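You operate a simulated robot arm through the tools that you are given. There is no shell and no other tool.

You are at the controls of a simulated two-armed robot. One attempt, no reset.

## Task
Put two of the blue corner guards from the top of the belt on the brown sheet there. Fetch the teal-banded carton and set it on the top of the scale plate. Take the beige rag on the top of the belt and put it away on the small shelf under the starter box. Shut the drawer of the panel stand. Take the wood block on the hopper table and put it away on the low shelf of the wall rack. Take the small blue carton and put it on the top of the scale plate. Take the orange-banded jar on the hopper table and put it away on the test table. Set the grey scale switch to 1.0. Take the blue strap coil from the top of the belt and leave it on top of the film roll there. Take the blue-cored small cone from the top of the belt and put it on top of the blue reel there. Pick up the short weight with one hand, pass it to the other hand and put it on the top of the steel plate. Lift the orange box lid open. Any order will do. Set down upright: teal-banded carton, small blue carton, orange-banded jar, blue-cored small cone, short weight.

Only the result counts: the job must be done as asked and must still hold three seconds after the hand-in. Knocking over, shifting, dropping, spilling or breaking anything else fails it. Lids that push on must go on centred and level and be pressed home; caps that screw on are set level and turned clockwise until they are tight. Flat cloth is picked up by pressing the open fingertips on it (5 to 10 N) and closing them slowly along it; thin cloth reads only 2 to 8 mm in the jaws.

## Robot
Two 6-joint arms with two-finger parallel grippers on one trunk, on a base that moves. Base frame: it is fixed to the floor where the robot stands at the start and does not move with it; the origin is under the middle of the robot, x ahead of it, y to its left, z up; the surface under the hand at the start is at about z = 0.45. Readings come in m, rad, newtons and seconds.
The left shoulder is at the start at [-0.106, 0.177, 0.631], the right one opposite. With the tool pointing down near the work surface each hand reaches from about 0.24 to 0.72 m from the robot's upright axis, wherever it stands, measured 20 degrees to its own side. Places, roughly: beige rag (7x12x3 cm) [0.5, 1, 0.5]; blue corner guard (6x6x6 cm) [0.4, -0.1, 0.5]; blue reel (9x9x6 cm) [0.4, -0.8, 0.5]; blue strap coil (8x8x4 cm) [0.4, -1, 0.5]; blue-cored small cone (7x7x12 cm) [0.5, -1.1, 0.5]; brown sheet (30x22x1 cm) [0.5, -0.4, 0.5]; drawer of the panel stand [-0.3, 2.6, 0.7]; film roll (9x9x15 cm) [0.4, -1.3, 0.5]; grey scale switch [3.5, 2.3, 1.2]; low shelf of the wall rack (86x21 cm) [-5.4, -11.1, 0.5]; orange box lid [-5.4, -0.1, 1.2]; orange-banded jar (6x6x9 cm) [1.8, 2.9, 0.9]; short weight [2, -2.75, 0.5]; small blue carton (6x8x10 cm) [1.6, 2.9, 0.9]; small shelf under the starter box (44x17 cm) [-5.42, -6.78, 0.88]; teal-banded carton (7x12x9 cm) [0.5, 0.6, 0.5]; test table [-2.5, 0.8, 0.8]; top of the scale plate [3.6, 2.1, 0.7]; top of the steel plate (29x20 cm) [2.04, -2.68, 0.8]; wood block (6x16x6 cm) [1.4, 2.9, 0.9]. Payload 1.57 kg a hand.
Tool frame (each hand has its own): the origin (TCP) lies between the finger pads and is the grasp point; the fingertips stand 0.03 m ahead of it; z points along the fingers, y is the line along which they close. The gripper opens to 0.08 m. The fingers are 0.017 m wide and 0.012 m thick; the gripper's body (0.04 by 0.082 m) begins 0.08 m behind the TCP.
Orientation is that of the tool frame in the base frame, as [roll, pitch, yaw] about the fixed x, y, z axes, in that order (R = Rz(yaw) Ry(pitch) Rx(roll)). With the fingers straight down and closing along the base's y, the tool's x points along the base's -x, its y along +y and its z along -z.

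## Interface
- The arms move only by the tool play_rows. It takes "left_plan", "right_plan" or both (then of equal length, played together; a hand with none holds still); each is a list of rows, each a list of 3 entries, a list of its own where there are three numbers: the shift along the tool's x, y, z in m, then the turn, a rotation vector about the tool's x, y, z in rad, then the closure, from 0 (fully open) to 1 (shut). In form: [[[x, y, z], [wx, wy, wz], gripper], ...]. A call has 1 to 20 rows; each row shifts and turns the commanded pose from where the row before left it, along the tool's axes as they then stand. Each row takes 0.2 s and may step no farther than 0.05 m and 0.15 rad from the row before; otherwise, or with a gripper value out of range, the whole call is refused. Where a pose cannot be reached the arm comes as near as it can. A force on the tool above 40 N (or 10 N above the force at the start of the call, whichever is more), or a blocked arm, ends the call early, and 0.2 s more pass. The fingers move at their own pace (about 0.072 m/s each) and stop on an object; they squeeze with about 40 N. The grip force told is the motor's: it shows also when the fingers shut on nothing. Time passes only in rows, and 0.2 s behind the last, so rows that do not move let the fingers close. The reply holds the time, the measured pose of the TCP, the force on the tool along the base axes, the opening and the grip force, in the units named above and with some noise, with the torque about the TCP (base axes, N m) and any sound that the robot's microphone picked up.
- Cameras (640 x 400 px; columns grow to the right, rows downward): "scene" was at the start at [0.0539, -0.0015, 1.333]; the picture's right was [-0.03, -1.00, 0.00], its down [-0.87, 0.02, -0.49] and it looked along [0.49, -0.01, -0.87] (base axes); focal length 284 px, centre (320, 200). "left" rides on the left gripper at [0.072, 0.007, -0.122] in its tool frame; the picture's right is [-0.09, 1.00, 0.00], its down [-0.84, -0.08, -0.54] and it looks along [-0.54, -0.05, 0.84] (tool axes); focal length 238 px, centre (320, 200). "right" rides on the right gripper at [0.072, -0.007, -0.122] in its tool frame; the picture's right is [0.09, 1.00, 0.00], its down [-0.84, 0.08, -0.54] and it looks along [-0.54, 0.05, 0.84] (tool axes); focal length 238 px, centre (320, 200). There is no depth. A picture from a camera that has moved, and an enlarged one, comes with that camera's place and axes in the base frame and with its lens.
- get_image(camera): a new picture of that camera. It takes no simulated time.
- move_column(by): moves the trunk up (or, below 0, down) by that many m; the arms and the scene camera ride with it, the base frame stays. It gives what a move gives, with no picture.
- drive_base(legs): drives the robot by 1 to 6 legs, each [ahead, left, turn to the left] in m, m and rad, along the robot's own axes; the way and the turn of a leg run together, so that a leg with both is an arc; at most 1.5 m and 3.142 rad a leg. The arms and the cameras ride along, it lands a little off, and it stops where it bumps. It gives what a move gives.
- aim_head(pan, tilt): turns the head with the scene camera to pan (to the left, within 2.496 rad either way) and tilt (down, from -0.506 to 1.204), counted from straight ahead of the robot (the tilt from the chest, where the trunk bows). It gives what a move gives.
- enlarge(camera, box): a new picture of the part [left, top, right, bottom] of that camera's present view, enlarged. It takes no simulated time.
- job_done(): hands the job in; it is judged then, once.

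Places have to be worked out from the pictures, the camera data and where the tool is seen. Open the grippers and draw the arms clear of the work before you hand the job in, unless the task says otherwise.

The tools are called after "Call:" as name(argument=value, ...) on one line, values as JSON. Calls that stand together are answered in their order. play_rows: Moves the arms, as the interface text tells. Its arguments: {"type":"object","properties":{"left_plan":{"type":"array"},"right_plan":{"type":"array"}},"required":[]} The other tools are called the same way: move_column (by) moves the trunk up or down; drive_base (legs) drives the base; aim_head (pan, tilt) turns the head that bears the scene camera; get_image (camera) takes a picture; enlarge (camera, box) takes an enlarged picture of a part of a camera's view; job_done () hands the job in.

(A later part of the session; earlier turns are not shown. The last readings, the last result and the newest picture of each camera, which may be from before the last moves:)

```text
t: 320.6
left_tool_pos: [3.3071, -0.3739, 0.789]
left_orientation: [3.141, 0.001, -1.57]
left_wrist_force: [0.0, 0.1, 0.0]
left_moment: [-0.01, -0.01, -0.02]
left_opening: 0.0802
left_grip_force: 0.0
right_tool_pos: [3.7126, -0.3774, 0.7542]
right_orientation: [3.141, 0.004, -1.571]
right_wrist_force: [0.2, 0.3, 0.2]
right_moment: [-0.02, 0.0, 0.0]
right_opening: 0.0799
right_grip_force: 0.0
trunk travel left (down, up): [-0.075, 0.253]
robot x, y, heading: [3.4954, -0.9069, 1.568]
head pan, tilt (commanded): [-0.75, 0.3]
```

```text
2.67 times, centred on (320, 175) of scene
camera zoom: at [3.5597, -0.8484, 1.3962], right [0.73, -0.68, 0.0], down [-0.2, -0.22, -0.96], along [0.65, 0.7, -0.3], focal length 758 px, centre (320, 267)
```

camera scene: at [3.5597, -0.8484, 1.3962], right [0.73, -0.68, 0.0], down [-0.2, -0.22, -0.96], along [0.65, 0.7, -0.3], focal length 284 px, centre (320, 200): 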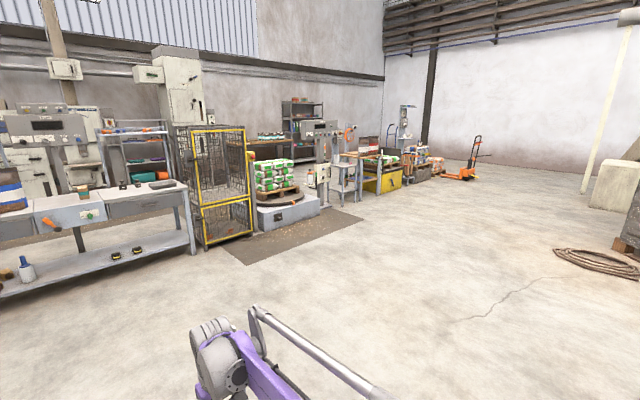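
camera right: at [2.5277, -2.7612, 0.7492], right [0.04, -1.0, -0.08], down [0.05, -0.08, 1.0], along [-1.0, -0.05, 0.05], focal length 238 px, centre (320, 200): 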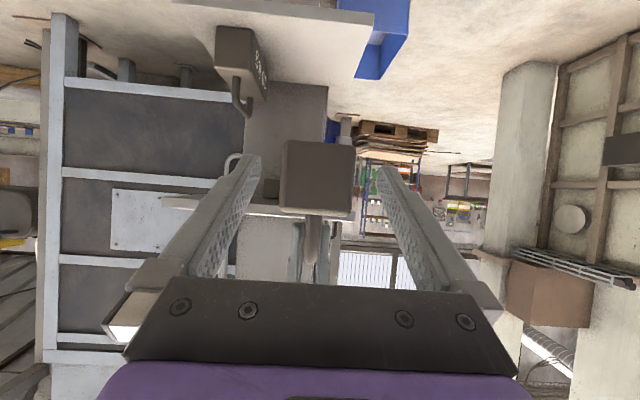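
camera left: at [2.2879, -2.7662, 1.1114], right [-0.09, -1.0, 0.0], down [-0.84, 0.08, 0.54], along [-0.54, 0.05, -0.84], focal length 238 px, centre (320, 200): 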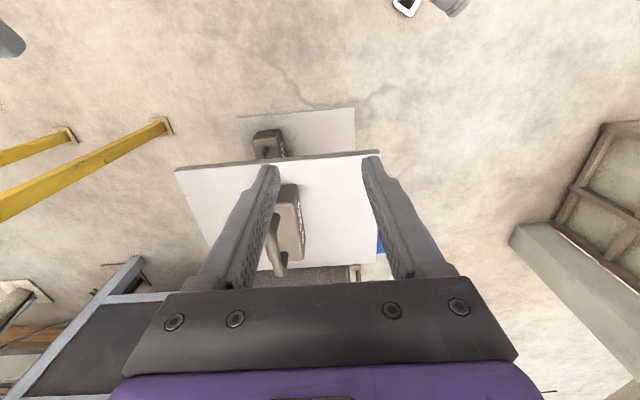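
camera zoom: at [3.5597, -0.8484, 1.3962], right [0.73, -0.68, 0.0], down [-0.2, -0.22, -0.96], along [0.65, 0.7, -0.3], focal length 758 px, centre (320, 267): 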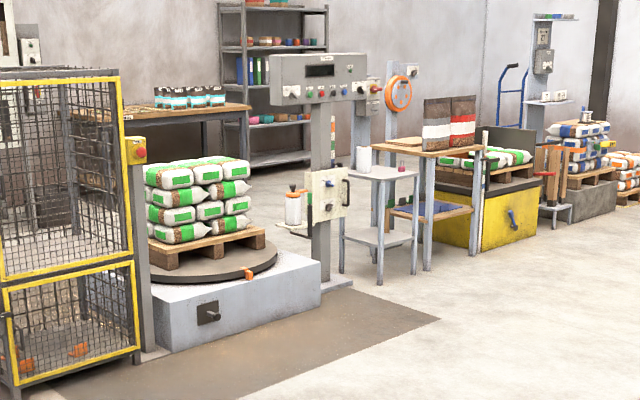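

The equipment line is continuous to the east, so I'll go round the west side instead. I drive back toward the belt gap, turning to face west on the way.

Call:
drive_base(legs=[[1.4, 0, 0], [0.5, 0, 0], [0, 0, 1.571], [1.2, -0.6, 0]])

Call:
aim_head(pan=0.0, tilt=0.4)

Call:
get_image(camera="scene")

```text
t: 340.2
left_tool_pos: [1.7435, 1.3629, 0.7869]
left_orientation: [-3.141, 0.001, 0.015]
left_wrist_force: [0.0, 0.4, -0.4]
left_moment: [0.02, -0.01, 0.01]
left_opening: 0.0799
left_grip_force: 0.1
right_tool_pos: [1.7418, 1.769, 0.7547]
right_orientation: [3.141, 0.003, 0.011]
right_wrist_force: [0.4, 0.1, -0.1]
right_moment: [0.0, -0.01, 0.0]
right_opening: 0.0798
right_grip_force: 0.0
trunk travel left (down, up): [-0.075, 0.253]
robot x, y, heading: [2.2742, 1.5625, -3.129]
head pan, tilt (commanded): [-0.75, 0.3]
```

```text
t: 341.3
left_tool_pos: [1.7445, 1.3634, 0.789]
left_orientation: [-3.141, 0.0, 0.014]
left_wrist_force: [0.5, -0.6, -0.4]
left_moment: [0.01, 0.04, 0.02]
left_opening: 0.0799
left_grip_force: 0.0
right_tool_pos: [1.7427, 1.7687, 0.7533]
right_orientation: [-3.141, 0.003, 0.013]
right_wrist_force: [-0.3, 0.5, 0.9]
right_moment: [0.03, 0.02, -0.03]
right_opening: 0.0797
right_grip_force: 0.1
trunk travel left (down, up): [-0.075, 0.253]
robot x, y, heading: [2.2726, 1.5631, -3.127]
head pan, tilt (commanded): [0.0, 0.4]
```

```text
taken
camera scene: at [2.1916, 1.5602, 1.387], right [-0.01, 1.0, 0.0], down [0.39, 0.01, -0.92], along [-0.92, -0.01, -0.39], focal length 284 px, centre (320, 200)
```

scene: 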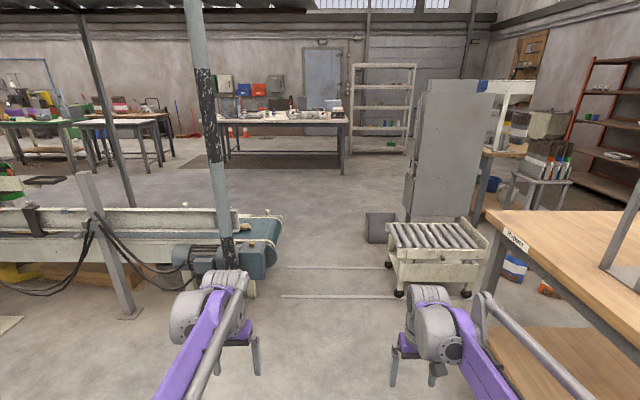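

The way west through the gap is clear. I drive through, past the belt end, and look at the panel stand's drawer.

Call:
drive_base(legs=[[1.2, -0.12, -0.014], [1.45, 0, 0]])

Call:
aim_head(pan=-1.2, tilt=0.5)

Call:
get_image(camera="scene")

```text
t: 354.2
left_tool_pos: [-0.9101, 1.4766, 0.7899]
left_orientation: [-3.141, -0.001, 0.002]
left_wrist_force: [-0.3, -0.3, 1.2]
left_moment: [-0.01, 0.02, 0.04]
left_opening: 0.0802
left_grip_force: 0.0
right_tool_pos: [-0.9057, 1.882, 0.7534]
right_orientation: [3.141, 0.002, 0.001]
right_wrist_force: [-0.3, 0.8, 0.4]
right_moment: [0.0, 0.01, 0.02]
right_opening: 0.08
right_grip_force: 0.0
trunk travel left (down, up): [-0.075, 0.253]
robot x, y, heading: [-0.3783, 1.6697, -3.137]
head pan, tilt (commanded): [0.0, 0.4]
```

```text
t: 355.6
left_tool_pos: [-0.9092, 1.4771, 0.7886]
left_orientation: [3.141, 0.001, 0.002]
left_wrist_force: [0.9, 1.2, -0.6]
left_moment: [-0.02, 0.0, 0.02]
left_opening: 0.0802
left_grip_force: 0.2
right_tool_pos: [-0.9062, 1.8805, 0.7554]
right_orientation: [3.139, 0.003, 0.001]
right_wrist_force: [-0.1, 0.1, 0.1]
right_moment: [0.0, -0.02, 0.01]
right_opening: 0.0799
right_grip_force: 0.1
trunk travel left (down, up): [-0.075, 0.253]
robot x, y, heading: [-0.378, 1.6706, -3.136]
head pan, tilt (commanded): [-1.201, 0.499]
```

```text
taken
camera scene: at [-0.4004, 1.7534, 1.3778], right [0.93, 0.37, 0.0], down [0.18, -0.45, -0.88], along [-0.32, 0.82, -0.48], focal length 284 px, centre (320, 200)
```

scene: 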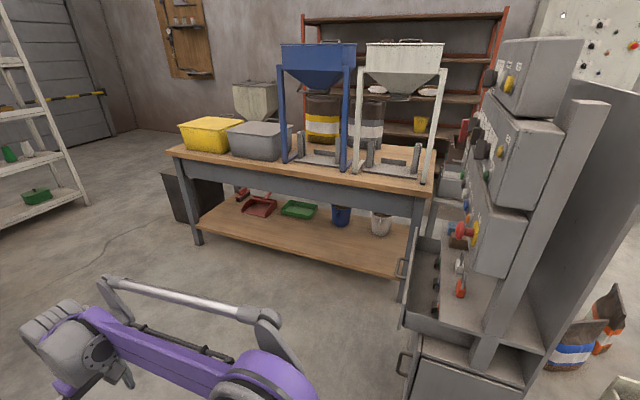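

The panel stand's drawer is open toward −x with a handle. I zoom in on it.

Call:
enlarge(camera="scene", box=[370, 150, 560, 390])

Call:
aim_head(pan=-0.6, tilt=0.4)

Call:
get_image(camera="scene")

```text
1.67 times, centred on (465, 270) of scene
camera zoom: at [-0.4004, 1.7534, 1.3778], right [0.93, 0.37, 0.0], down [0.18, -0.45, -0.88], along [-0.32, 0.82, -0.48], focal length 474 px, centre (78, 83)
```

zoom: 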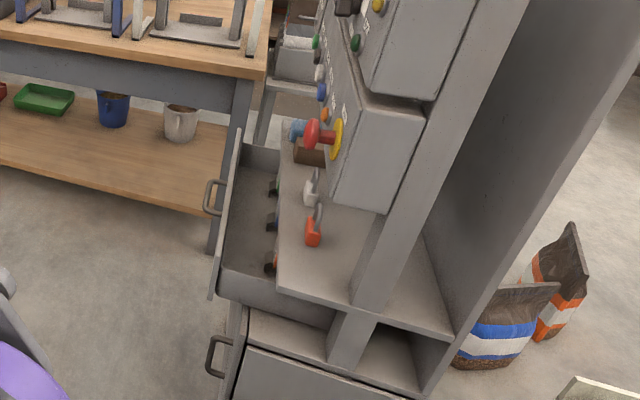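

```text
t: 356.6
left_tool_pos: [-0.9092, 1.4778, 0.7885]
left_orientation: [-3.141, 0.0, 0.003]
left_wrist_force: [0.6, 0.3, 0.0]
left_moment: [0.02, 0.0, -0.01]
left_opening: 0.0801
left_grip_force: 0.0
right_tool_pos: [-0.907, 1.8815, 0.7532]
right_orientation: [3.142, 0.004, 0.002]
right_wrist_force: [1.0, 0.0, -1.1]
right_moment: [0.03, 0.03, 0.0]
right_opening: 0.0802
right_grip_force: 0.0
trunk travel left (down, up): [-0.075, 0.253]
robot x, y, heading: [-0.3778, 1.6733, -3.134]
head pan, tilt (commanded): [-0.6, 0.4]
```

```text
taken
camera scene: at [-0.4437, 1.7207, 1.3869], right [0.56, 0.83, 0.0], down [0.32, -0.22, -0.92], along [-0.76, 0.52, -0.39], focal length 284 px, centre (320, 200)
```

scene: 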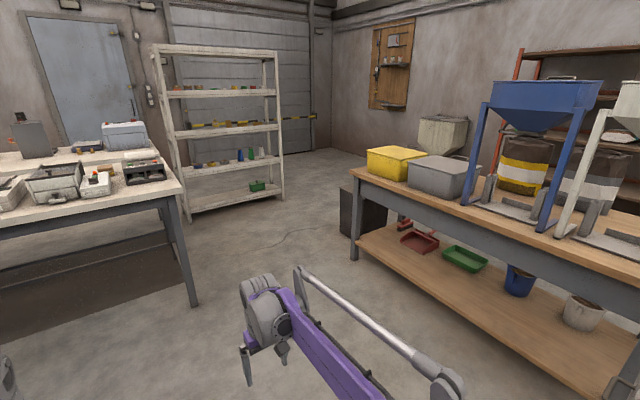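

The drawer opens toward −x. I move west of the stand, turn to face +x, and approach so a hand can push the drawer shut.

Call:
drive_base(legs=[[0.72, 0, 0], [0, 0, 3.137], [0, 0.65, 0]])

Call:
aim_head(pan=0.3, tilt=0.6)

Call:
get_image(camera="scene")

```text
t: 373.6
left_tool_pos: [-0.5662, 2.5036, 0.7889]
left_orientation: [3.141, 0.001, -3.14]
left_wrist_force: [0.5, 0.1, 0.5]
left_moment: [-0.02, 0.01, -0.01]
left_opening: 0.0802
left_grip_force: 0.0
right_tool_pos: [-0.5702, 2.0972, 0.7553]
right_orientation: [3.139, 0.003, 3.139]
right_wrist_force: [0.3, 0.7, 0.3]
right_moment: [0.0, 0.01, 0.0]
right_opening: 0.0799
right_grip_force: 0.1
trunk travel left (down, up): [-0.075, 0.253]
robot x, y, heading: [-1.0989, 2.3166, 0.005]
head pan, tilt (commanded): [-0.6, 0.4]
```

```text
t: 374.9
left_tool_pos: [-0.567, 2.5028, 0.7873]
left_orientation: [-3.141, 0.001, -3.14]
left_wrist_force: [0.6, -0.1, -0.3]
left_moment: [-0.01, 0.04, -0.02]
left_opening: 0.0798
left_grip_force: 0.0
right_tool_pos: [-0.5704, 2.097, 0.7557]
right_orientation: [-3.141, 0.003, 3.139]
right_wrist_force: [-0.1, 0.1, 0.0]
right_moment: [0.02, 0.0, -0.02]
right_opening: 0.08
right_grip_force: 0.0
trunk travel left (down, up): [-0.075, 0.253]
robot x, y, heading: [-1.1028, 2.314, 0.002]
head pan, tilt (commanded): [0.3, 0.6]
```

```text
taken
camera scene: at [-1.0273, 2.3387, 1.3687], right [0.3, -0.96, 0.0], down [-0.54, -0.17, -0.83], along [0.79, 0.24, -0.56], focal length 284 px, centre (320, 200)
```

scene: 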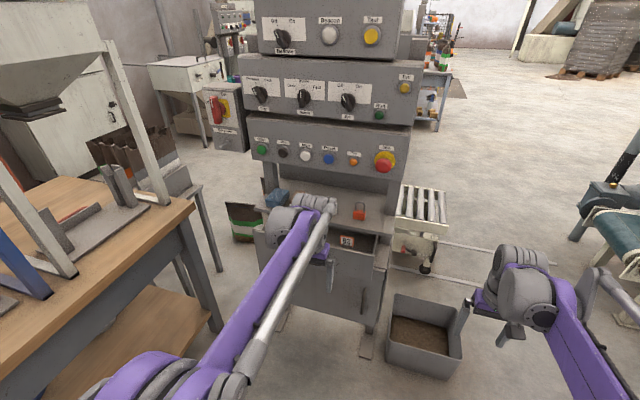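

The left arm hides the drawer; I draw it back and look again.

Call:
play_rows(left_plan=[[[0.04, 0.02, -0.02], [0, 0, 0], 0], [[0.04, 0.02, -0.02], [0, 0, 0], 0], [[0.04, 0.02, -0.02], [0, 0, 0], 0]])

Call:
aim_head(pan=0.2, tilt=0.7)

Call:
get_image(camera="scene")

Call:
get_image(camera="left")

Call:
get_image(camera="right")

```text
t: 375.6
left_tool_pos: [-0.6882, 2.5626, 0.8484]
left_orientation: [3.141, 0.002, -3.139]
left_wrist_force: [-0.3, -0.6, -1.1]
left_moment: [-0.01, -0.02, 0.02]
left_opening: 0.0801
left_grip_force: 0.1
right_tool_pos: [-0.571, 2.0985, 0.7559]
right_orientation: [-3.141, 0.004, 3.139]
right_wrist_force: [0.1, -0.3, 0.3]
right_moment: [0.01, 0.01, 0.0]
right_opening: 0.08
right_grip_force: 0.1
trunk travel left (down, up): [-0.075, 0.253]
robot x, y, heading: [-1.1012, 2.3088, 0.002]
head pan, tilt (commanded): [0.3, 0.6]
```

```text
t: 376.3
left_tool_pos: [-0.6869, 2.562, 0.8479]
left_orientation: [3.141, -0.001, -3.141]
left_wrist_force: [0.2, 0.6, -0.2]
left_moment: [-0.05, -0.01, 0.01]
left_opening: 0.0799
left_grip_force: 0.0
right_tool_pos: [-0.5701, 2.098, 0.7558]
right_orientation: [-3.141, 0.004, 3.14]
right_wrist_force: [0.1, -0.3, 0.0]
right_moment: [0.0, 0.02, 0.0]
right_opening: 0.0801
right_grip_force: 0.1
trunk travel left (down, up): [-0.075, 0.253]
robot x, y, heading: [-1.0992, 2.3161, 0.004]
head pan, tilt (commanded): [0.201, 0.7]
```

```text
taken
camera scene: at [-1.0285, 2.3296, 1.3601], right [0.2, -0.98, 0.0], down [-0.63, -0.13, -0.77], along [0.75, 0.15, -0.64], focal length 284 px, centre (320, 200)
```

scene: 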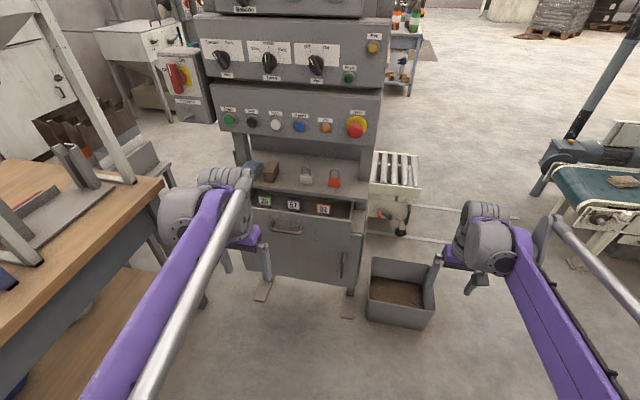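

```text
taken
camera left: at [-0.7593, 2.57, 0.9711], right [0.09, 1.0, 0.0], down [0.84, -0.08, 0.54], along [0.54, -0.05, -0.84], focal length 238 px, centre (320, 200)
```

left: 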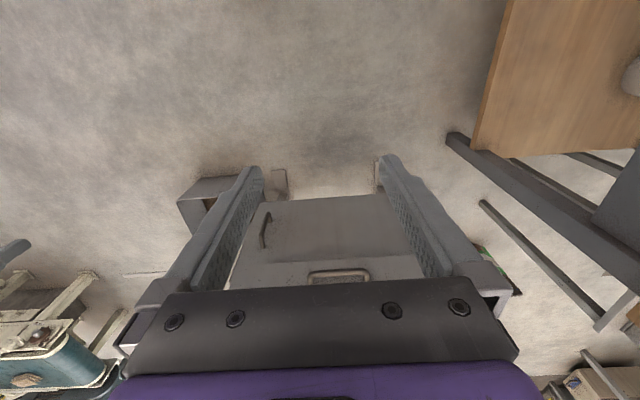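

```text
taken
camera right: at [-0.6426, 2.092, 0.8756], right [-0.09, 1.0, 0.0], down [0.83, 0.08, 0.55], along [0.54, 0.05, -0.84], focal length 238 px, centre (320, 200)
```

right: 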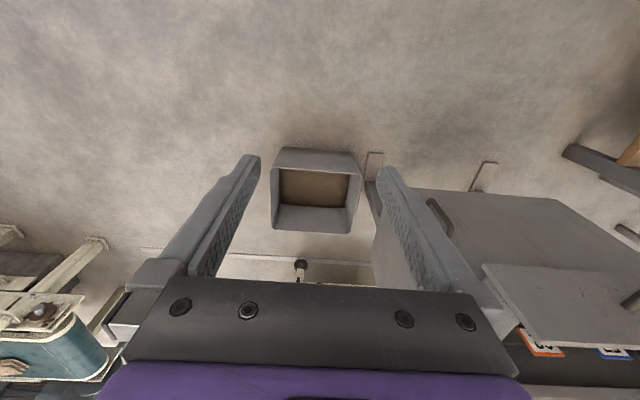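

The drawer front spans y≈2.33–2.69 at z≈0.61–0.78, front near x≈-0.42. I turn the left hand horizontal with closed fingers, aimed at the front beside the handle.

Call:
play_rows(left_plan=[[[-0.0157, -0.0085, 0.0123], [0, -0.1309, 0], 1], [[-0.01396, -0.0085, 0.01424], [0, -0.1309, 0], 1], [[-0.01198, -0.0085, 0.01594], [0, -0.1309, 0], 1], [[-0.0098, -0.0085, 0.01737], [0, -0.1309, 0], 1], [[-0.00745, -0.0085, 0.0185], [0, -0.1309, 0], 1], [[-0.00497, -0.0085, 0.01932], [0, -0.1309, 0], 1], [[-0.0024, -0.0085, 0.0198], [0, -0.1309, 0], 1], [[0.0002, -0.0085, 0.01995], [0, -0.1309, 0], 1], [[0.0028, -0.0085, 0.01975], [0, -0.1309, 0], 1], [[0.00535, -0.0085, 0.01921], [0, -0.1309, 0], 1], [[0.00782, -0.0085, 0.01835], [0, -0.1309, 0], 1], [[0.01014, -0.0085, 0.01717], [0, -0.1309, 0], 1]])

Call:
get_image(camera="scene")

Call:
get_image(camera="left")

```text
t: 378.9
left_tool_pos: [-0.5083, 2.4613, 0.7104]
left_orientation: [-3.058, 1.498, -3.087]
left_wrist_force: [-0.3, 0.5, 0.7]
left_moment: [0.0, 0.01, 0.05]
left_opening: 0.0
left_grip_force: 21.1
left hand out of reach, approached as far as the arm can: row 10, 11
right_tool_pos: [-0.5709, 2.0965, 0.7542]
right_orientation: [3.141, 0.004, 3.14]
right_wrist_force: [-0.2, -0.1, 0.5]
right_moment: [-0.01, 0.01, -0.02]
right_opening: 0.0801
right_grip_force: 0.0
trunk travel left (down, up): [-0.075, 0.253]
robot x, y, heading: [-1.0993, 2.3112, -0.0]
head pan, tilt (commanded): [0.201, 0.7]
```

```text
taken
camera scene: at [-1.0278, 2.3295, 1.36], right [0.2, -0.98, 0.0], down [-0.63, -0.13, -0.76], along [0.75, 0.15, -0.64], focal length 284 px, centre (320, 200)
```

scene: 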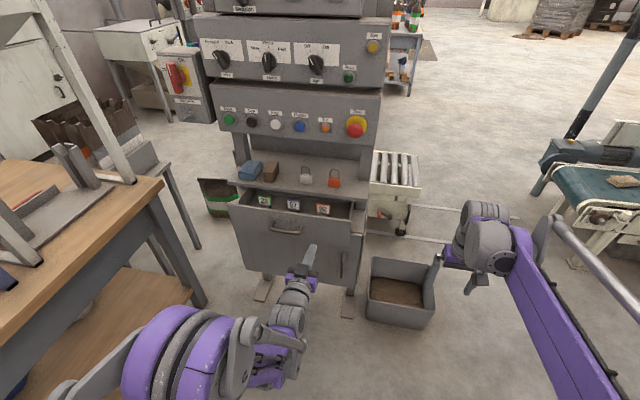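

```text
taken
camera left: at [-0.6352, 2.4721, 0.6475], right [0.03, 1.0, 0.09], down [-0.48, -0.06, 0.87], along [0.88, -0.07, 0.48], focal length 238 px, centre (320, 200)
```

left: 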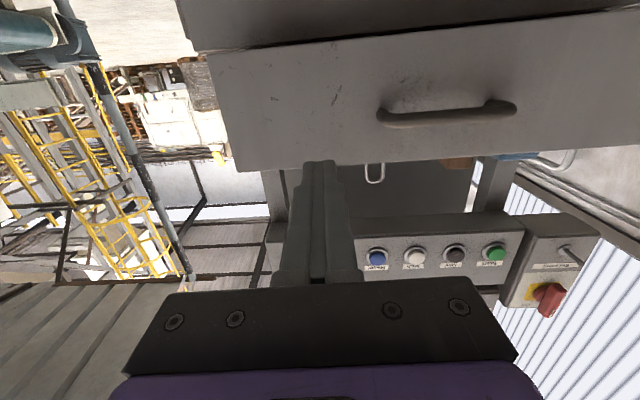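

The drawer face spans z≈0.63–0.725. I lower the fingertips a little and push forward step by step, watching force.

Call:
play_rows(left_plan=[[[0.012, 0, 0.02], [0, -0.04, 0], 1], [[0.012, 0, 0.02], [0, -0.03, 0], 1], [[0, 0, 0.02], [0, 0, 0], 1], [[0, 0, 0.02], [0, 0, 0], 1]])

Call:
get_image(camera="scene")

```text
t: 379.9
left_tool_pos: [-0.4296, 2.4587, 0.6834]
left_orientation: [-2.175, 1.565, -2.201]
left_wrist_force: [-0.2, 0.2, -0.3]
left_moment: [-0.01, 0.02, 0.0]
left_opening: 0.0
left_grip_force: 20.9
right_tool_pos: [-0.569, 2.0977, 0.754]
right_orientation: [-3.141, 0.003, 3.139]
right_wrist_force: [0.0, 1.0, 0.0]
right_moment: [-0.01, 0.01, -0.01]
right_opening: 0.08
right_grip_force: 0.1
trunk travel left (down, up): [-0.075, 0.253]
robot x, y, heading: [-1.0973, 2.3151, -0.005]
head pan, tilt (commanded): [0.201, 0.7]
```

```text
taken
camera scene: at [-1.0283, 2.3295, 1.3601], right [0.2, -0.98, 0.0], down [-0.63, -0.13, -0.76], along [0.75, 0.15, -0.64], focal length 284 px, centre (320, 200)
```

scene: 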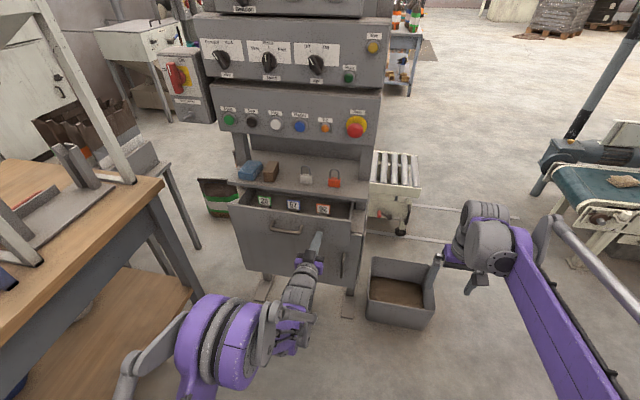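

No contact yet at tip x≈-0.40. I keep advancing in small steps.

Call:
play_rows(left_plan=[[[0, 0, 0.015], [0, 0, 0], 1], [[0, 0, 0.015], [0, 0, 0], 1], [[0, 0, 0.015], [0, 0, 0], 1], [[0, 0, 0.0], [0, 0, 0], 1]])

Call:
get_image(camera="scene")

```text
t: 380.9
left_tool_pos: [-0.3861, 2.4572, 0.683]
left_orientation: [-2.177, 1.565, -2.204]
left_wrist_force: [0.0, -0.9, 0.5]
left_moment: [-0.01, -0.02, -0.01]
left_opening: 0.0
left_grip_force: 21.3
right_tool_pos: [-0.5704, 2.0965, 0.755]
right_orientation: [-3.141, 0.004, 3.139]
right_wrist_force: [-0.1, -0.1, 0.7]
right_moment: [-0.01, -0.04, -0.02]
right_opening: 0.0802
right_grip_force: 0.0
trunk travel left (down, up): [-0.075, 0.253]
robot x, y, heading: [-1.0984, 2.3139, 0.003]
head pan, tilt (commanded): [0.201, 0.7]
```

```text
taken
camera scene: at [-1.0285, 2.3295, 1.3601], right [0.2, -0.98, 0.0], down [-0.63, -0.13, -0.76], along [0.75, 0.15, -0.64], focal length 284 px, centre (320, 200)
```

scene: 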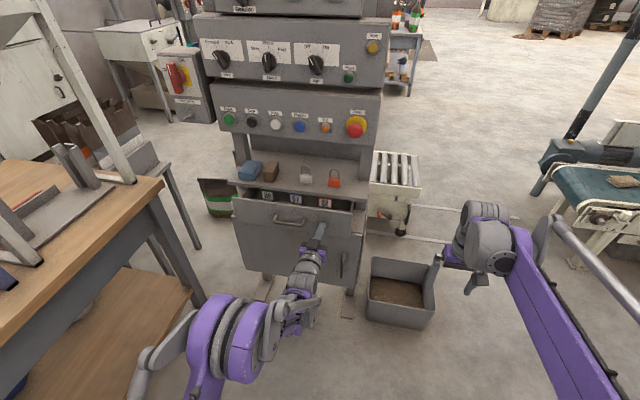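

The drawer is sliding in with little force. I keep pushing.

Call:
play_rows(left_plan=[[[0, 0, 0.015], [0, 0, 0], 1], [[0, 0, 0.015], [0, 0, 0], 1], [[0, 0, 0.01], [0, 0, 0], 1], [[0, 0, 0.01], [0, 0, 0], 1], [[0, 0, 0.0], [0, 0, 0], 1]])

Call:
get_image(camera="scene")

```text
t: 382.1
left_tool_pos: [-0.3335, 2.4559, 0.6829]
left_orientation: [-2.156, 1.564, -2.183]
left_wrist_force: [-0.9, 0.2, 0.0]
left_moment: [0.02, 0.0, 0.03]
left_opening: 0.0002
left_grip_force: 21.6
right_tool_pos: [-0.5703, 2.0982, 0.7538]
right_orientation: [3.141, 0.004, 3.139]
right_wrist_force: [0.1, 0.6, 0.3]
right_moment: [0.03, -0.02, -0.01]
right_opening: 0.08
right_grip_force: 0.2
trunk travel left (down, up): [-0.075, 0.253]
robot x, y, heading: [-1.0992, 2.3128, -0.001]
head pan, tilt (commanded): [0.201, 0.7]
```

```text
taken
camera scene: at [-1.0285, 2.3296, 1.3601], right [0.2, -0.98, 0.0], down [-0.63, -0.13, -0.76], along [0.75, 0.15, -0.64], focal length 284 px, centre (320, 200)
```

scene: 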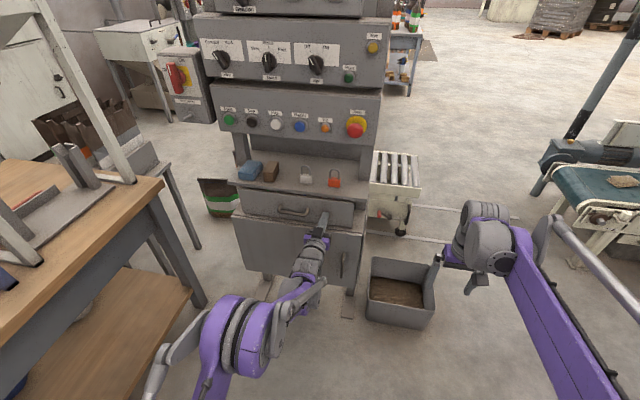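

Nearly closed. A few more millimetres until it comes up against the stop.

Call:
play_rows(left_plan=[[[0, 0, 0.01], [0, 0, 0], 1], [[0, 0, 0.01], [0, 0, 0], 1], [[0, 0, 0.0], [0, 0, 0], 1]])

Call:
enlarge(camera="scene", box=[210, 150, 390, 300])

```text
t: 382.5
left_tool_pos: [-0.3316, 2.4564, 0.6842]
left_orientation: [-2.124, 1.564, -2.152]
left_wrist_force: [-13.4, -0.3, 4.2]
left_moment: [0.04, -0.16, 0.16]
left_opening: 0.0
left_grip_force: 21.5
right_tool_pos: [-0.5712, 2.0975, 0.7558]
right_orientation: [-3.141, 0.005, -3.14]
right_wrist_force: [0.6, -0.4, -0.5]
right_moment: [0.0, 0.03, 0.02]
right_opening: 0.0804
right_grip_force: 0.0
trunk travel left (down, up): [-0.075, 0.253]
robot x, y, heading: [-1.097, 2.3104, -0.0]
head pan, tilt (commanded): [0.201, 0.7]
stopped in row 2 (left hand): the force on the tool passed its limit at 57 N (the readings are from after the stop); the commanded pose is now the measured one
```

```text
2.67 times, centred on (300, 225) of scene
camera zoom: at [-1.0303, 2.3294, 1.3603], right [0.2, -0.98, 0.0], down [-0.63, -0.13, -0.77], along [0.75, 0.15, -0.64], focal length 758 px, centre (373, 133)
```

zoom: 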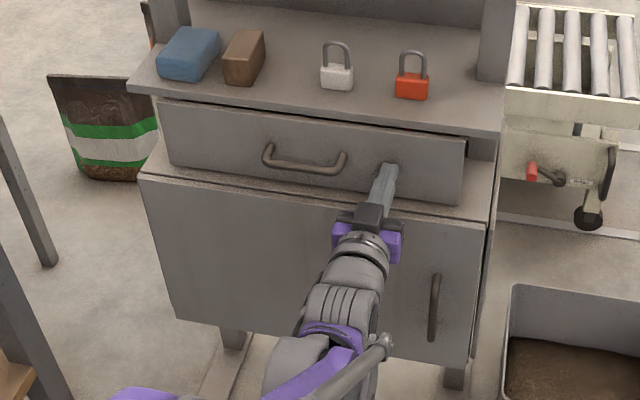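

The drawer is shut against its stop. I retract the left hand to tool-down and then head west and north around table 2.

Call:
play_rows(left_plan=[[[0, 0, -0.05], [0, 0, 0], 1], [[0, 0, -0.05], [0, 0, 0], 0.5], [[0, 0, -0.05], [0, 0, 0], 0.5], [[-0.0097, 0.0037, -0.0117], [0, 0.1309, 0], 0], [[-0.00809, 0.0037, -0.01287], [0, 0.1309, 0], 0], [[-0.00634, 0.0037, -0.01381], [0, 0.1309, 0], 0], [[-0.00448, 0.0037, -0.01452], [0, 0.1309, 0], 0], [[-0.00255, 0.0037, -0.01498], [0, 0.1309, 0], 0], [[-0.00058, 0.0037, -0.01519], [0, 0.1309, 0], 0], [[0.00141, 0.0037, -0.01513], [0, 0.1309, 0], 0], [[0.00337, 0.0037, -0.01482], [0, 0.1309, 0], 0], [[0.00528, 0.0037, -0.01425], [0, 0.1309, 0], 0], [[0.0071, 0.0037, -0.01344], [0, 0.1309, 0], 0], [[0.00879, 0.0037, -0.0124], [0, 0.1309, 0], 0], [[0.01033, 0.0037, -0.01115], [0, 0.1309, 0], 0]])

Call:
enlarge(camera="scene", box=[210, 150, 390, 300])

Call:
aim_head(pan=2.3, tilt=0.4)

Call:
get_image(camera="scene")

```text
t: 385.7
left_tool_pos: [-0.6177, 2.5096, 0.7993]
left_orientation: [-3.134, -0.008, 3.115]
left_wrist_force: [0.0, 0.3, 0.1]
left_moment: [0.0, 0.01, 0.01]
left_opening: 0.0801
left_grip_force: 0.1
right_tool_pos: [-0.5694, 2.0978, 0.7545]
right_orientation: [-3.141, 0.004, 3.139]
right_wrist_force: [0.0, -0.3, 0.2]
right_moment: [0.02, -0.02, -0.01]
right_opening: 0.0799
right_grip_force: 0.0
trunk travel left (down, up): [-0.075, 0.253]
robot x, y, heading: [-1.0975, 2.3113, 0.0]
head pan, tilt (commanded): [0.201, 0.7]
```

```text
2.67 times, centred on (300, 225) of scene
camera zoom: at [-1.0285, 2.3296, 1.3601], right [0.2, -0.98, 0.0], down [-0.63, -0.13, -0.76], along [0.75, 0.15, -0.64], focal length 758 px, centre (373, 133)
```

zoom: 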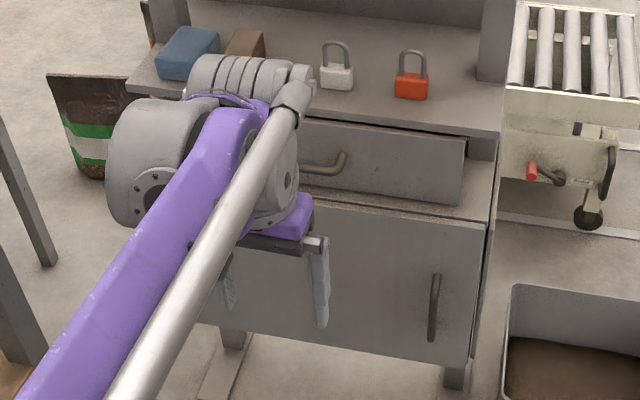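

```text
t: 387.7
left_tool_pos: [-0.6176, 2.508, 0.7987]
left_orientation: [-3.137, -0.005, 3.117]
left_wrist_force: [-0.4, -0.2, -0.7]
left_moment: [0.0, 0.0, 0.03]
left_opening: 0.08
left_grip_force: 0.1
right_tool_pos: [-0.5701, 2.0977, 0.7545]
right_orientation: [-3.141, 0.003, 3.141]
right_wrist_force: [0.2, 0.6, 0.5]
right_moment: [-0.02, 0.01, -0.01]
right_opening: 0.0801
right_grip_force: 0.0
trunk travel left (down, up): [-0.075, 0.253]
robot x, y, heading: [-1.0983, 2.314, 0.003]
head pan, tilt (commanded): [2.3, 0.4]
```

```text
taken
camera scene: at [-1.1738, 2.3814, 1.387], right [0.74, 0.67, 0.0], down [0.26, -0.29, -0.92], along [-0.61, 0.69, -0.39], focal length 284 px, centre (320, 200)
```

scene: 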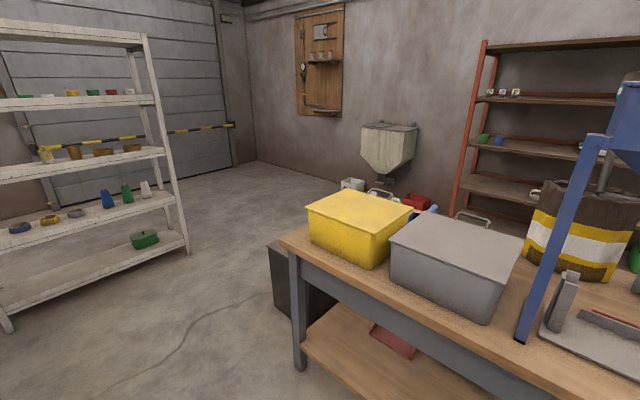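

The corridor west of table 2 is open. I back up west to x≈-2.75, then turn north.

Call:
drive_base(legs=[[-0.9, 0.07, 0], [-0.75, 0.0, 0]])

Call:
drive_base(legs=[[0, 0, 1.571]])

Call:
aim_head(pan=0.0, tilt=0.45)

Call:
get_image(camera="scene")

Call:
aim_head(pan=-0.9, tilt=0.3)

Call:
get_image(camera="scene")

```text
t: 396.2
left_tool_pos: [-2.2715, 2.5706, 0.8007]
left_orientation: [-3.138, -0.006, 3.118]
left_wrist_force: [-0.3, 0.0, 0.0]
left_moment: [-0.02, -0.01, 0.0]
left_opening: 0.08
left_grip_force: 0.1
right_tool_pos: [-2.2223, 2.1591, 0.7546]
right_orientation: [-3.14, 0.004, -3.139]
right_wrist_force: [-0.5, 0.5, 0.2]
right_moment: [0.01, -0.01, 0.03]
right_opening: 0.0801
right_grip_force: 0.0
trunk travel left (down, up): [-0.075, 0.253]
robot x, y, heading: [-2.7509, 2.3729, 0.008]
head pan, tilt (commanded): [2.3, 0.4]
```

```text
t: 400.4
left_tool_pos: [-2.9516, 2.854, 0.7983]
left_orientation: [-3.135, -0.006, -1.592]
left_wrist_force: [-0.7, 0.0, -0.1]
left_moment: [0.01, -0.02, -0.03]
left_opening: 0.0801
left_grip_force: 0.1
right_tool_pos: [-2.5402, 2.903, 0.7546]
right_orientation: [-3.14, 0.003, -1.569]
right_wrist_force: [-0.5, -0.8, 0.4]
right_moment: [0.0, -0.02, 0.0]
right_opening: 0.0801
right_grip_force: 0.0
trunk travel left (down, up): [-0.075, 0.253]
robot x, y, heading: [-2.753, 2.3714, 1.577]
head pan, tilt (commanded): [2.3, 0.4]
```

```text
t: 402.5
left_tool_pos: [-2.9509, 2.8547, 0.7994]
left_orientation: [-3.137, -0.004, -1.593]
left_wrist_force: [-0.3, -0.2, 0.7]
left_moment: [-0.02, 0.01, 0.0]
left_opening: 0.08
left_grip_force: 0.0
right_tool_pos: [-2.5408, 2.903, 0.7546]
right_orientation: [3.141, 0.004, -1.567]
right_wrist_force: [0.0, 0.3, 0.1]
right_moment: [0.06, -0.01, 0.01]
right_opening: 0.0799
right_grip_force: 0.1
trunk travel left (down, up): [-0.075, 0.253]
robot x, y, heading: [-2.7538, 2.3706, 1.582]
head pan, tilt (commanded): [0.0, 0.45]
```

```text
taken
camera scene: at [-2.7544, 2.4537, 1.3823], right [1.0, 0.01, 0.0], down [0.0, -0.44, -0.9], along [-0.01, 0.9, -0.44], focal length 284 px, centre (320, 200)
```

scene: 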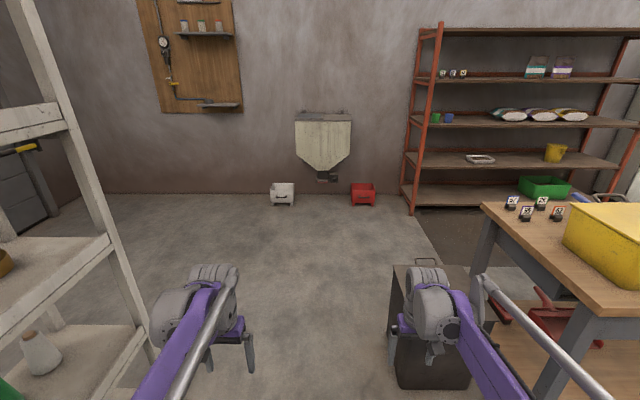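

```text
t: 403.7
left_tool_pos: [-2.9521, 2.8539, 0.7995]
left_orientation: [-3.135, -0.005, -1.594]
left_wrist_force: [0.2, 0.3, 0.6]
left_moment: [0.02, -0.01, -0.02]
left_opening: 0.0799
left_grip_force: 0.0
right_tool_pos: [-2.5411, 2.9032, 0.7542]
right_orientation: [-3.141, 0.004, -1.566]
right_wrist_force: [-0.5, 0.4, -0.4]
right_moment: [0.0, -0.03, -0.01]
right_opening: 0.0801
right_grip_force: 0.0
trunk travel left (down, up): [-0.075, 0.253]
robot x, y, heading: [-2.7517, 2.3741, 1.578]
head pan, tilt (commanded): [-0.901, 0.3]
```

```text
taken
camera scene: at [-2.681, 2.4204, 1.3962], right [0.63, -0.78, 0.0], down [-0.23, -0.19, -0.96], along [0.74, 0.6, -0.3], focal length 284 px, centre (320, 200)
```

scene: 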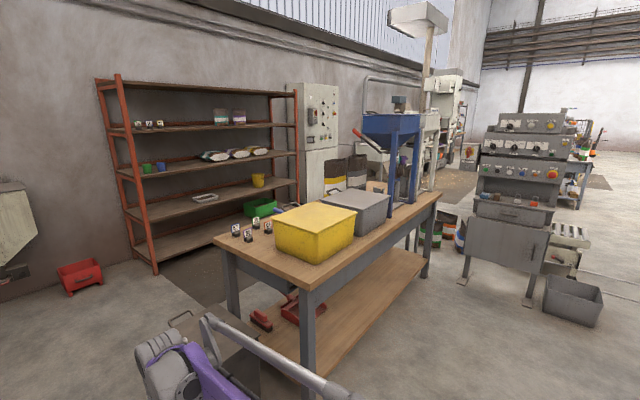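

The corridor between table 2's back (y≈3.5) and the orange rack (y≈4.9) is wide. I go north along x≈-2.9, then turn east.

Call:
drive_base(legs=[[0.4, 0.14, 0], [1.4, 0.0, 0], [0, 0, -1.578], [1.4, 0, 0]])

Call:
aim_head(pan=-0.2, tilt=0.45)

Call:
get_image(camera="scene")

```text
t: 423.3
left_tool_pos: [-1.0212, 4.3427, 0.7979]
left_orientation: [-3.135, -0.005, 3.105]
left_wrist_force: [-0.6, -0.8, 0.4]
left_moment: [0.02, 0.0, 0.02]
left_opening: 0.0798
left_grip_force: 0.0
right_tool_pos: [-0.9783, 3.9299, 0.7545]
right_orientation: [-3.141, 0.003, 3.13]
right_wrist_force: [-0.3, 0.3, 0.0]
right_moment: [0.0, -0.03, -0.01]
right_opening: 0.0798
right_grip_force: 0.0
trunk travel left (down, up): [-0.075, 0.253]
robot x, y, heading: [-1.5073, 4.1471, -0.007]
head pan, tilt (commanded): [-0.901, 0.3]
```

```text
t: 424.4
left_tool_pos: [-1.0224, 4.342, 0.7983]
left_orientation: [-3.137, -0.006, 3.106]
left_wrist_force: [-0.7, -0.8, 0.5]
left_moment: [0.02, 0.02, 0.04]
left_opening: 0.0799
left_grip_force: 0.1
right_tool_pos: [-0.9791, 3.9296, 0.7558]
right_orientation: [3.141, 0.004, 3.132]
right_wrist_force: [0.3, 0.1, 0.8]
right_moment: [0.0, 0.02, 0.0]
right_opening: 0.0797
right_grip_force: 0.1
trunk travel left (down, up): [-0.075, 0.253]
robot x, y, heading: [-1.5059, 4.1496, -0.003]
head pan, tilt (commanded): [-0.201, 0.45]
```

```text
taken
camera scene: at [-1.4285, 4.1316, 1.3823], right [-0.21, -0.98, 0.0], down [-0.43, 0.09, -0.9], along [0.88, -0.19, -0.44], focal length 284 px, centre (320, 200)
```

scene: 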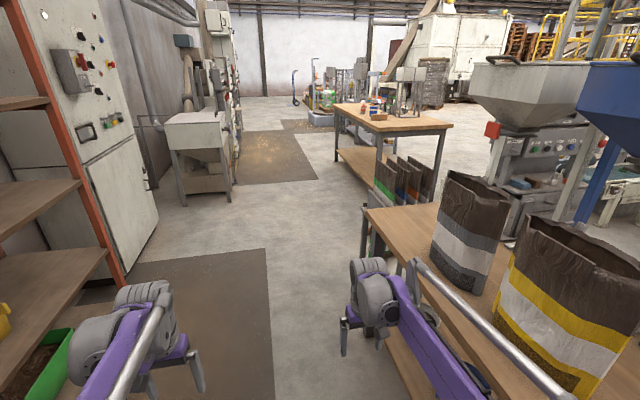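

The corridor leads straight to the back of the hopper table. I drive on and look at the objects there.

Call:
drive_base(legs=[[1.4, -0.03, 0], [1.0, -0.05, 0]])

Call:
aim_head(pan=-0.6, tilt=0.5)

Call:
get_image(camera="scene")

```text
t: 436.2
left_tool_pos: [1.3916, 4.2565, 0.7982]
left_orientation: [-3.135, -0.006, 3.113]
left_wrist_force: [0.5, 0.3, 0.6]
left_moment: [0.01, -0.01, 0.0]
left_opening: 0.0801
left_grip_force: 0.0
right_tool_pos: [1.4372, 3.8445, 0.7533]
right_orientation: [3.14, 0.005, 3.14]
right_wrist_force: [0.4, -0.1, 0.3]
right_moment: [0.02, 0.02, 0.0]
right_opening: 0.0802
right_grip_force: 0.1
trunk travel left (down, up): [-0.075, 0.253]
robot x, y, heading: [0.9108, 4.059, 0.004]
head pan, tilt (commanded): [-0.201, 0.45]
```

```text
t: 437.1
left_tool_pos: [1.3904, 4.2567, 0.7983]
left_orientation: [-3.137, -0.005, 3.113]
left_wrist_force: [0.1, -0.4, 0.3]
left_moment: [-0.03, -0.02, 0.02]
left_opening: 0.0804
left_grip_force: 0.0
right_tool_pos: [1.4363, 3.8438, 0.7542]
right_orientation: [3.14, 0.004, 3.14]
right_wrist_force: [0.2, -0.4, -0.2]
right_moment: [-0.02, -0.03, 0.01]
right_opening: 0.0803
right_grip_force: 0.0
trunk travel left (down, up): [-0.075, 0.253]
robot x, y, heading: [0.9082, 4.0616, 0.001]
head pan, tilt (commanded): [-0.6, 0.499]
```

```text
taken
camera scene: at [0.9705, 4.0094, 1.3778], right [-0.56, -0.83, 0.0], down [-0.4, 0.27, -0.88], along [0.73, -0.5, -0.48], focal length 284 px, centre (320, 200)
```

scene: 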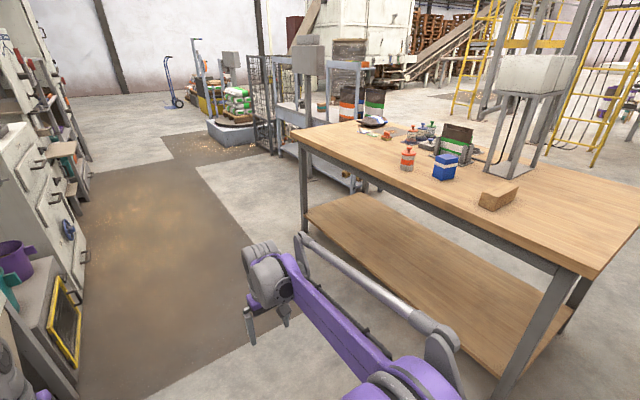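

All three items are accessible from this side. I raise the trunk so the hands clear the tabletop, then drive in front of the table and turn to face it.

Call:
move_column(by=0.25)

Call:
drive_base(legs=[[0.7, 0, 0], [0, 0, -1.571]])

Call:
aim_head(pan=0.0, tilt=0.75)

Call:
get_image(camera="scene")

```text
t: 439.7
left_tool_pos: [1.3895, 4.2566, 1.049]
left_orientation: [-3.136, -0.005, 3.114]
left_wrist_force: [-0.3, -0.8, -0.5]
left_moment: [-0.01, -0.02, 0.02]
left_opening: 0.0797
left_grip_force: 0.0
right_tool_pos: [1.4357, 3.846, 1.0054]
right_orientation: [3.14, 0.004, 3.141]
right_wrist_force: [-1.3, 0.5, -0.1]
right_moment: [-0.01, -0.03, 0.01]
right_opening: 0.0798
right_grip_force: 0.0
trunk travel left (down, up): [-0.325, 0.003]
robot x, y, heading: [0.9056, 4.0621, -0.001]
head pan, tilt (commanded): [-0.6, 0.499]
```

```text
t: 447.3
left_tool_pos: [1.8104, 3.5818, 1.049]
left_orientation: [-3.137, -0.004, 1.558]
left_wrist_force: [0.6, 0.5, -0.2]
left_moment: [0.02, -0.04, 0.01]
left_opening: 0.0799
left_grip_force: 0.0
right_tool_pos: [1.402, 3.5295, 1.0053]
right_orientation: [3.141, 0.003, 1.585]
right_wrist_force: [0.5, -1.1, 0.7]
right_moment: [0.0, 0.01, 0.0]
right_opening: 0.0799
right_grip_force: 0.0
trunk travel left (down, up): [-0.325, 0.003]
robot x, y, heading: [1.6098, 4.0619, -1.56]
head pan, tilt (commanded): [-0.6, 0.499]
```

```text
t: 448.3
left_tool_pos: [1.8118, 3.582, 1.0485]
left_orientation: [-3.135, -0.006, 1.558]
left_wrist_force: [-0.3, -0.2, -0.1]
left_moment: [-0.02, -0.01, 0.01]
left_opening: 0.08
left_grip_force: 0.0
right_tool_pos: [1.4013, 3.5291, 1.0047]
right_orientation: [-3.141, 0.003, 1.584]
right_wrist_force: [-0.6, -0.4, -0.1]
right_moment: [0.02, -0.03, -0.04]
right_opening: 0.0802
right_grip_force: 0.0
trunk travel left (down, up): [-0.325, 0.003]
robot x, y, heading: [1.6091, 4.0632, -1.554]
head pan, tilt (commanded): [0.0, 0.75]
```

```text
taken
camera scene: at [1.6068, 4.023, 1.6153], right [-1.0, -0.01, 0.0], down [-0.01, 0.68, -0.73], along [0.01, -0.73, -0.68], focal length 284 px, centre (320, 200)
```

scene: 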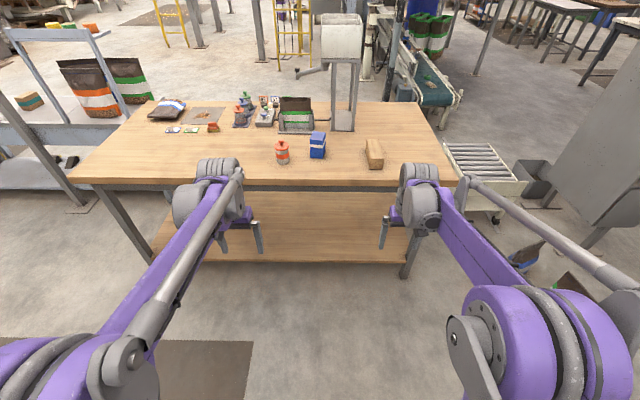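

All three targets stand along this edge. I drive forward 0.56 m to bring them within reach.

Call:
drive_base(legs=[[0.3, 0, 0], [0.26, 0, 0]])

Call:
aim_head(pan=0.0, tilt=0.9)

Call:
get_image(camera="scene")

Call:
get_image(camera="left")

Call:
get_image(camera="right")

```text
t: 451.9
left_tool_pos: [1.821, 3.022, 1.0485]
left_orientation: [-3.136, -0.005, 1.56]
left_wrist_force: [-0.4, -0.7, 0.5]
left_moment: [-0.02, 0.02, 0.03]
left_opening: 0.0801
left_grip_force: 0.0
right_tool_pos: [1.4103, 2.9686, 1.0046]
right_orientation: [-3.14, 0.003, 1.586]
right_wrist_force: [0.3, 0.1, -0.6]
right_moment: [0.01, 0.01, 0.01]
right_opening: 0.08
right_grip_force: 0.0
trunk travel left (down, up): [-0.325, 0.003]
robot x, y, heading: [1.6121, 3.5009, -1.553]
head pan, tilt (commanded): [0.0, 0.75]
```

```text
t: 452.6
left_tool_pos: [1.8213, 3.0212, 1.0488]
left_orientation: [-3.135, -0.006, 1.56]
left_wrist_force: [1.1, 0.7, 0.8]
left_moment: [0.04, -0.02, 0.04]
left_opening: 0.08
left_grip_force: 0.0
right_tool_pos: [1.4113, 2.9685, 1.0054]
right_orientation: [3.141, 0.003, 1.586]
right_wrist_force: [0.2, -1.0, 1.0]
right_moment: [0.02, 0.02, -0.01]
right_opening: 0.08
right_grip_force: 0.0
trunk travel left (down, up): [-0.325, 0.003]
robot x, y, heading: [1.617, 3.4992, -1.549]
head pan, tilt (commanded): [0.0, 0.901]
```

```text
taken
camera scene: at [1.6159, 3.469, 1.6034], right [-1.0, -0.02, 0.0], down [-0.01, 0.78, -0.62], along [0.01, -0.62, -0.78], focal length 284 px, centre (320, 200)
```

scene: 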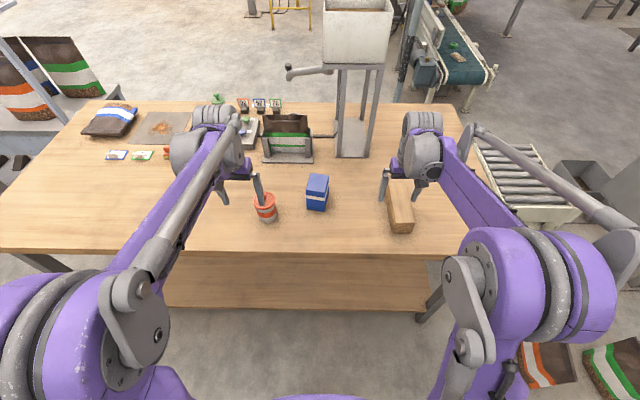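

```text
taken
camera left: at [1.8287, 3.0942, 1.1722], right [0.99, -0.1, -0.01], down [-0.08, -0.84, 0.54], along [-0.06, -0.53, -0.84], focal length 238 px, centre (320, 200)
```

left: 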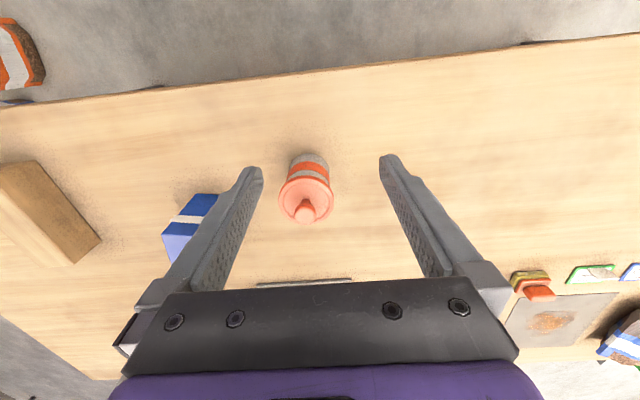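

```text
taken
camera right: at [1.4027, 3.041, 1.1256], right [0.99, 0.11, 0.0], down [0.09, -0.83, 0.55], along [0.06, -0.54, -0.84], focal length 238 px, centre (320, 200)
```

right: 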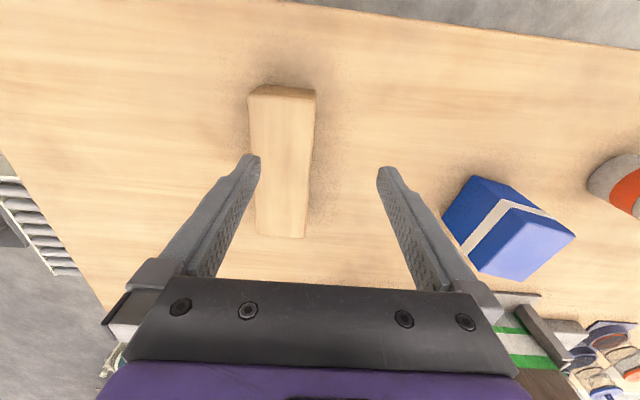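

I zoom on the jar and carton to judge their exact shapes and orientations.

Call:
enlarge(camera="left", box=[250, 130, 370, 230])

Call:
enlarge(camera="right", box=[420, 150, 620, 300])

Call:
enlarge(camera="scene", box=[230, 150, 430, 270])

```text
4.00 times, centred on (310, 180) of left
camera zoom: at [1.8287, 3.0942, 1.1722], right [0.99, -0.1, -0.01], down [-0.08, -0.84, 0.54], along [-0.06, -0.53, -0.84], focal length 953 px, centre (360, 280)
```

zoom: 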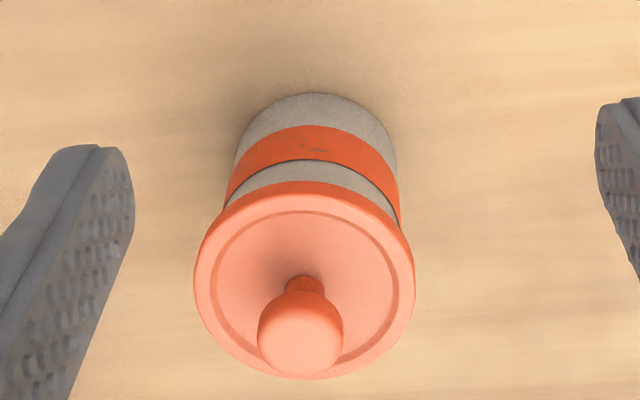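

```text
2.67 times, centred on (520, 225) of right
camera zoom: at [1.4027, 3.041, 1.1256], right [0.99, 0.11, 0.0], down [0.09, -0.83, 0.55], along [0.06, -0.54, -0.84], focal length 636 px, centre (-213, 133)
```

zoom: 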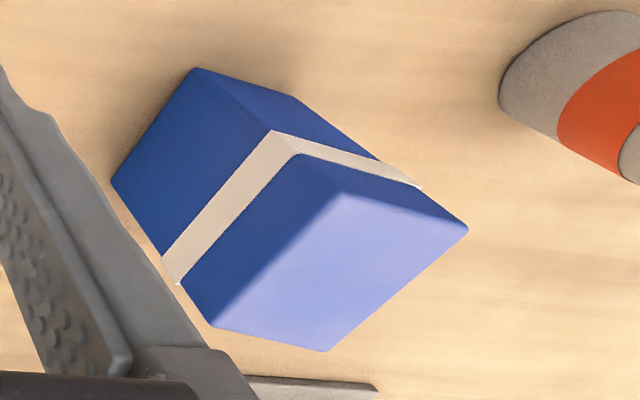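

```text
3.20 times, centred on (330, 210) of scene
camera zoom: at [1.6159, 3.469, 1.6034], right [-1.0, -0.02, 0.0], down [-0.01, 0.78, -0.62], along [0.01, -0.62, -0.78], focal length 910 px, centre (288, 168)
```

zoom: 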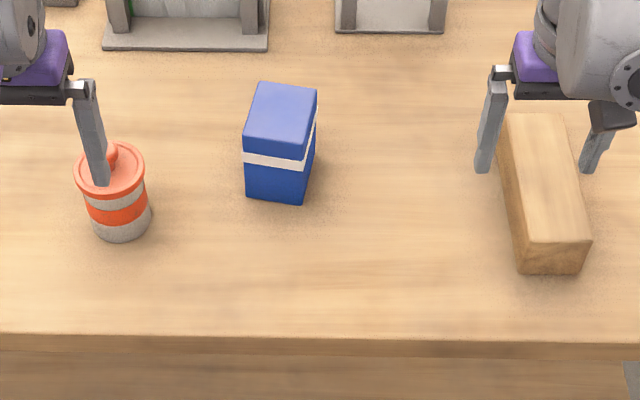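

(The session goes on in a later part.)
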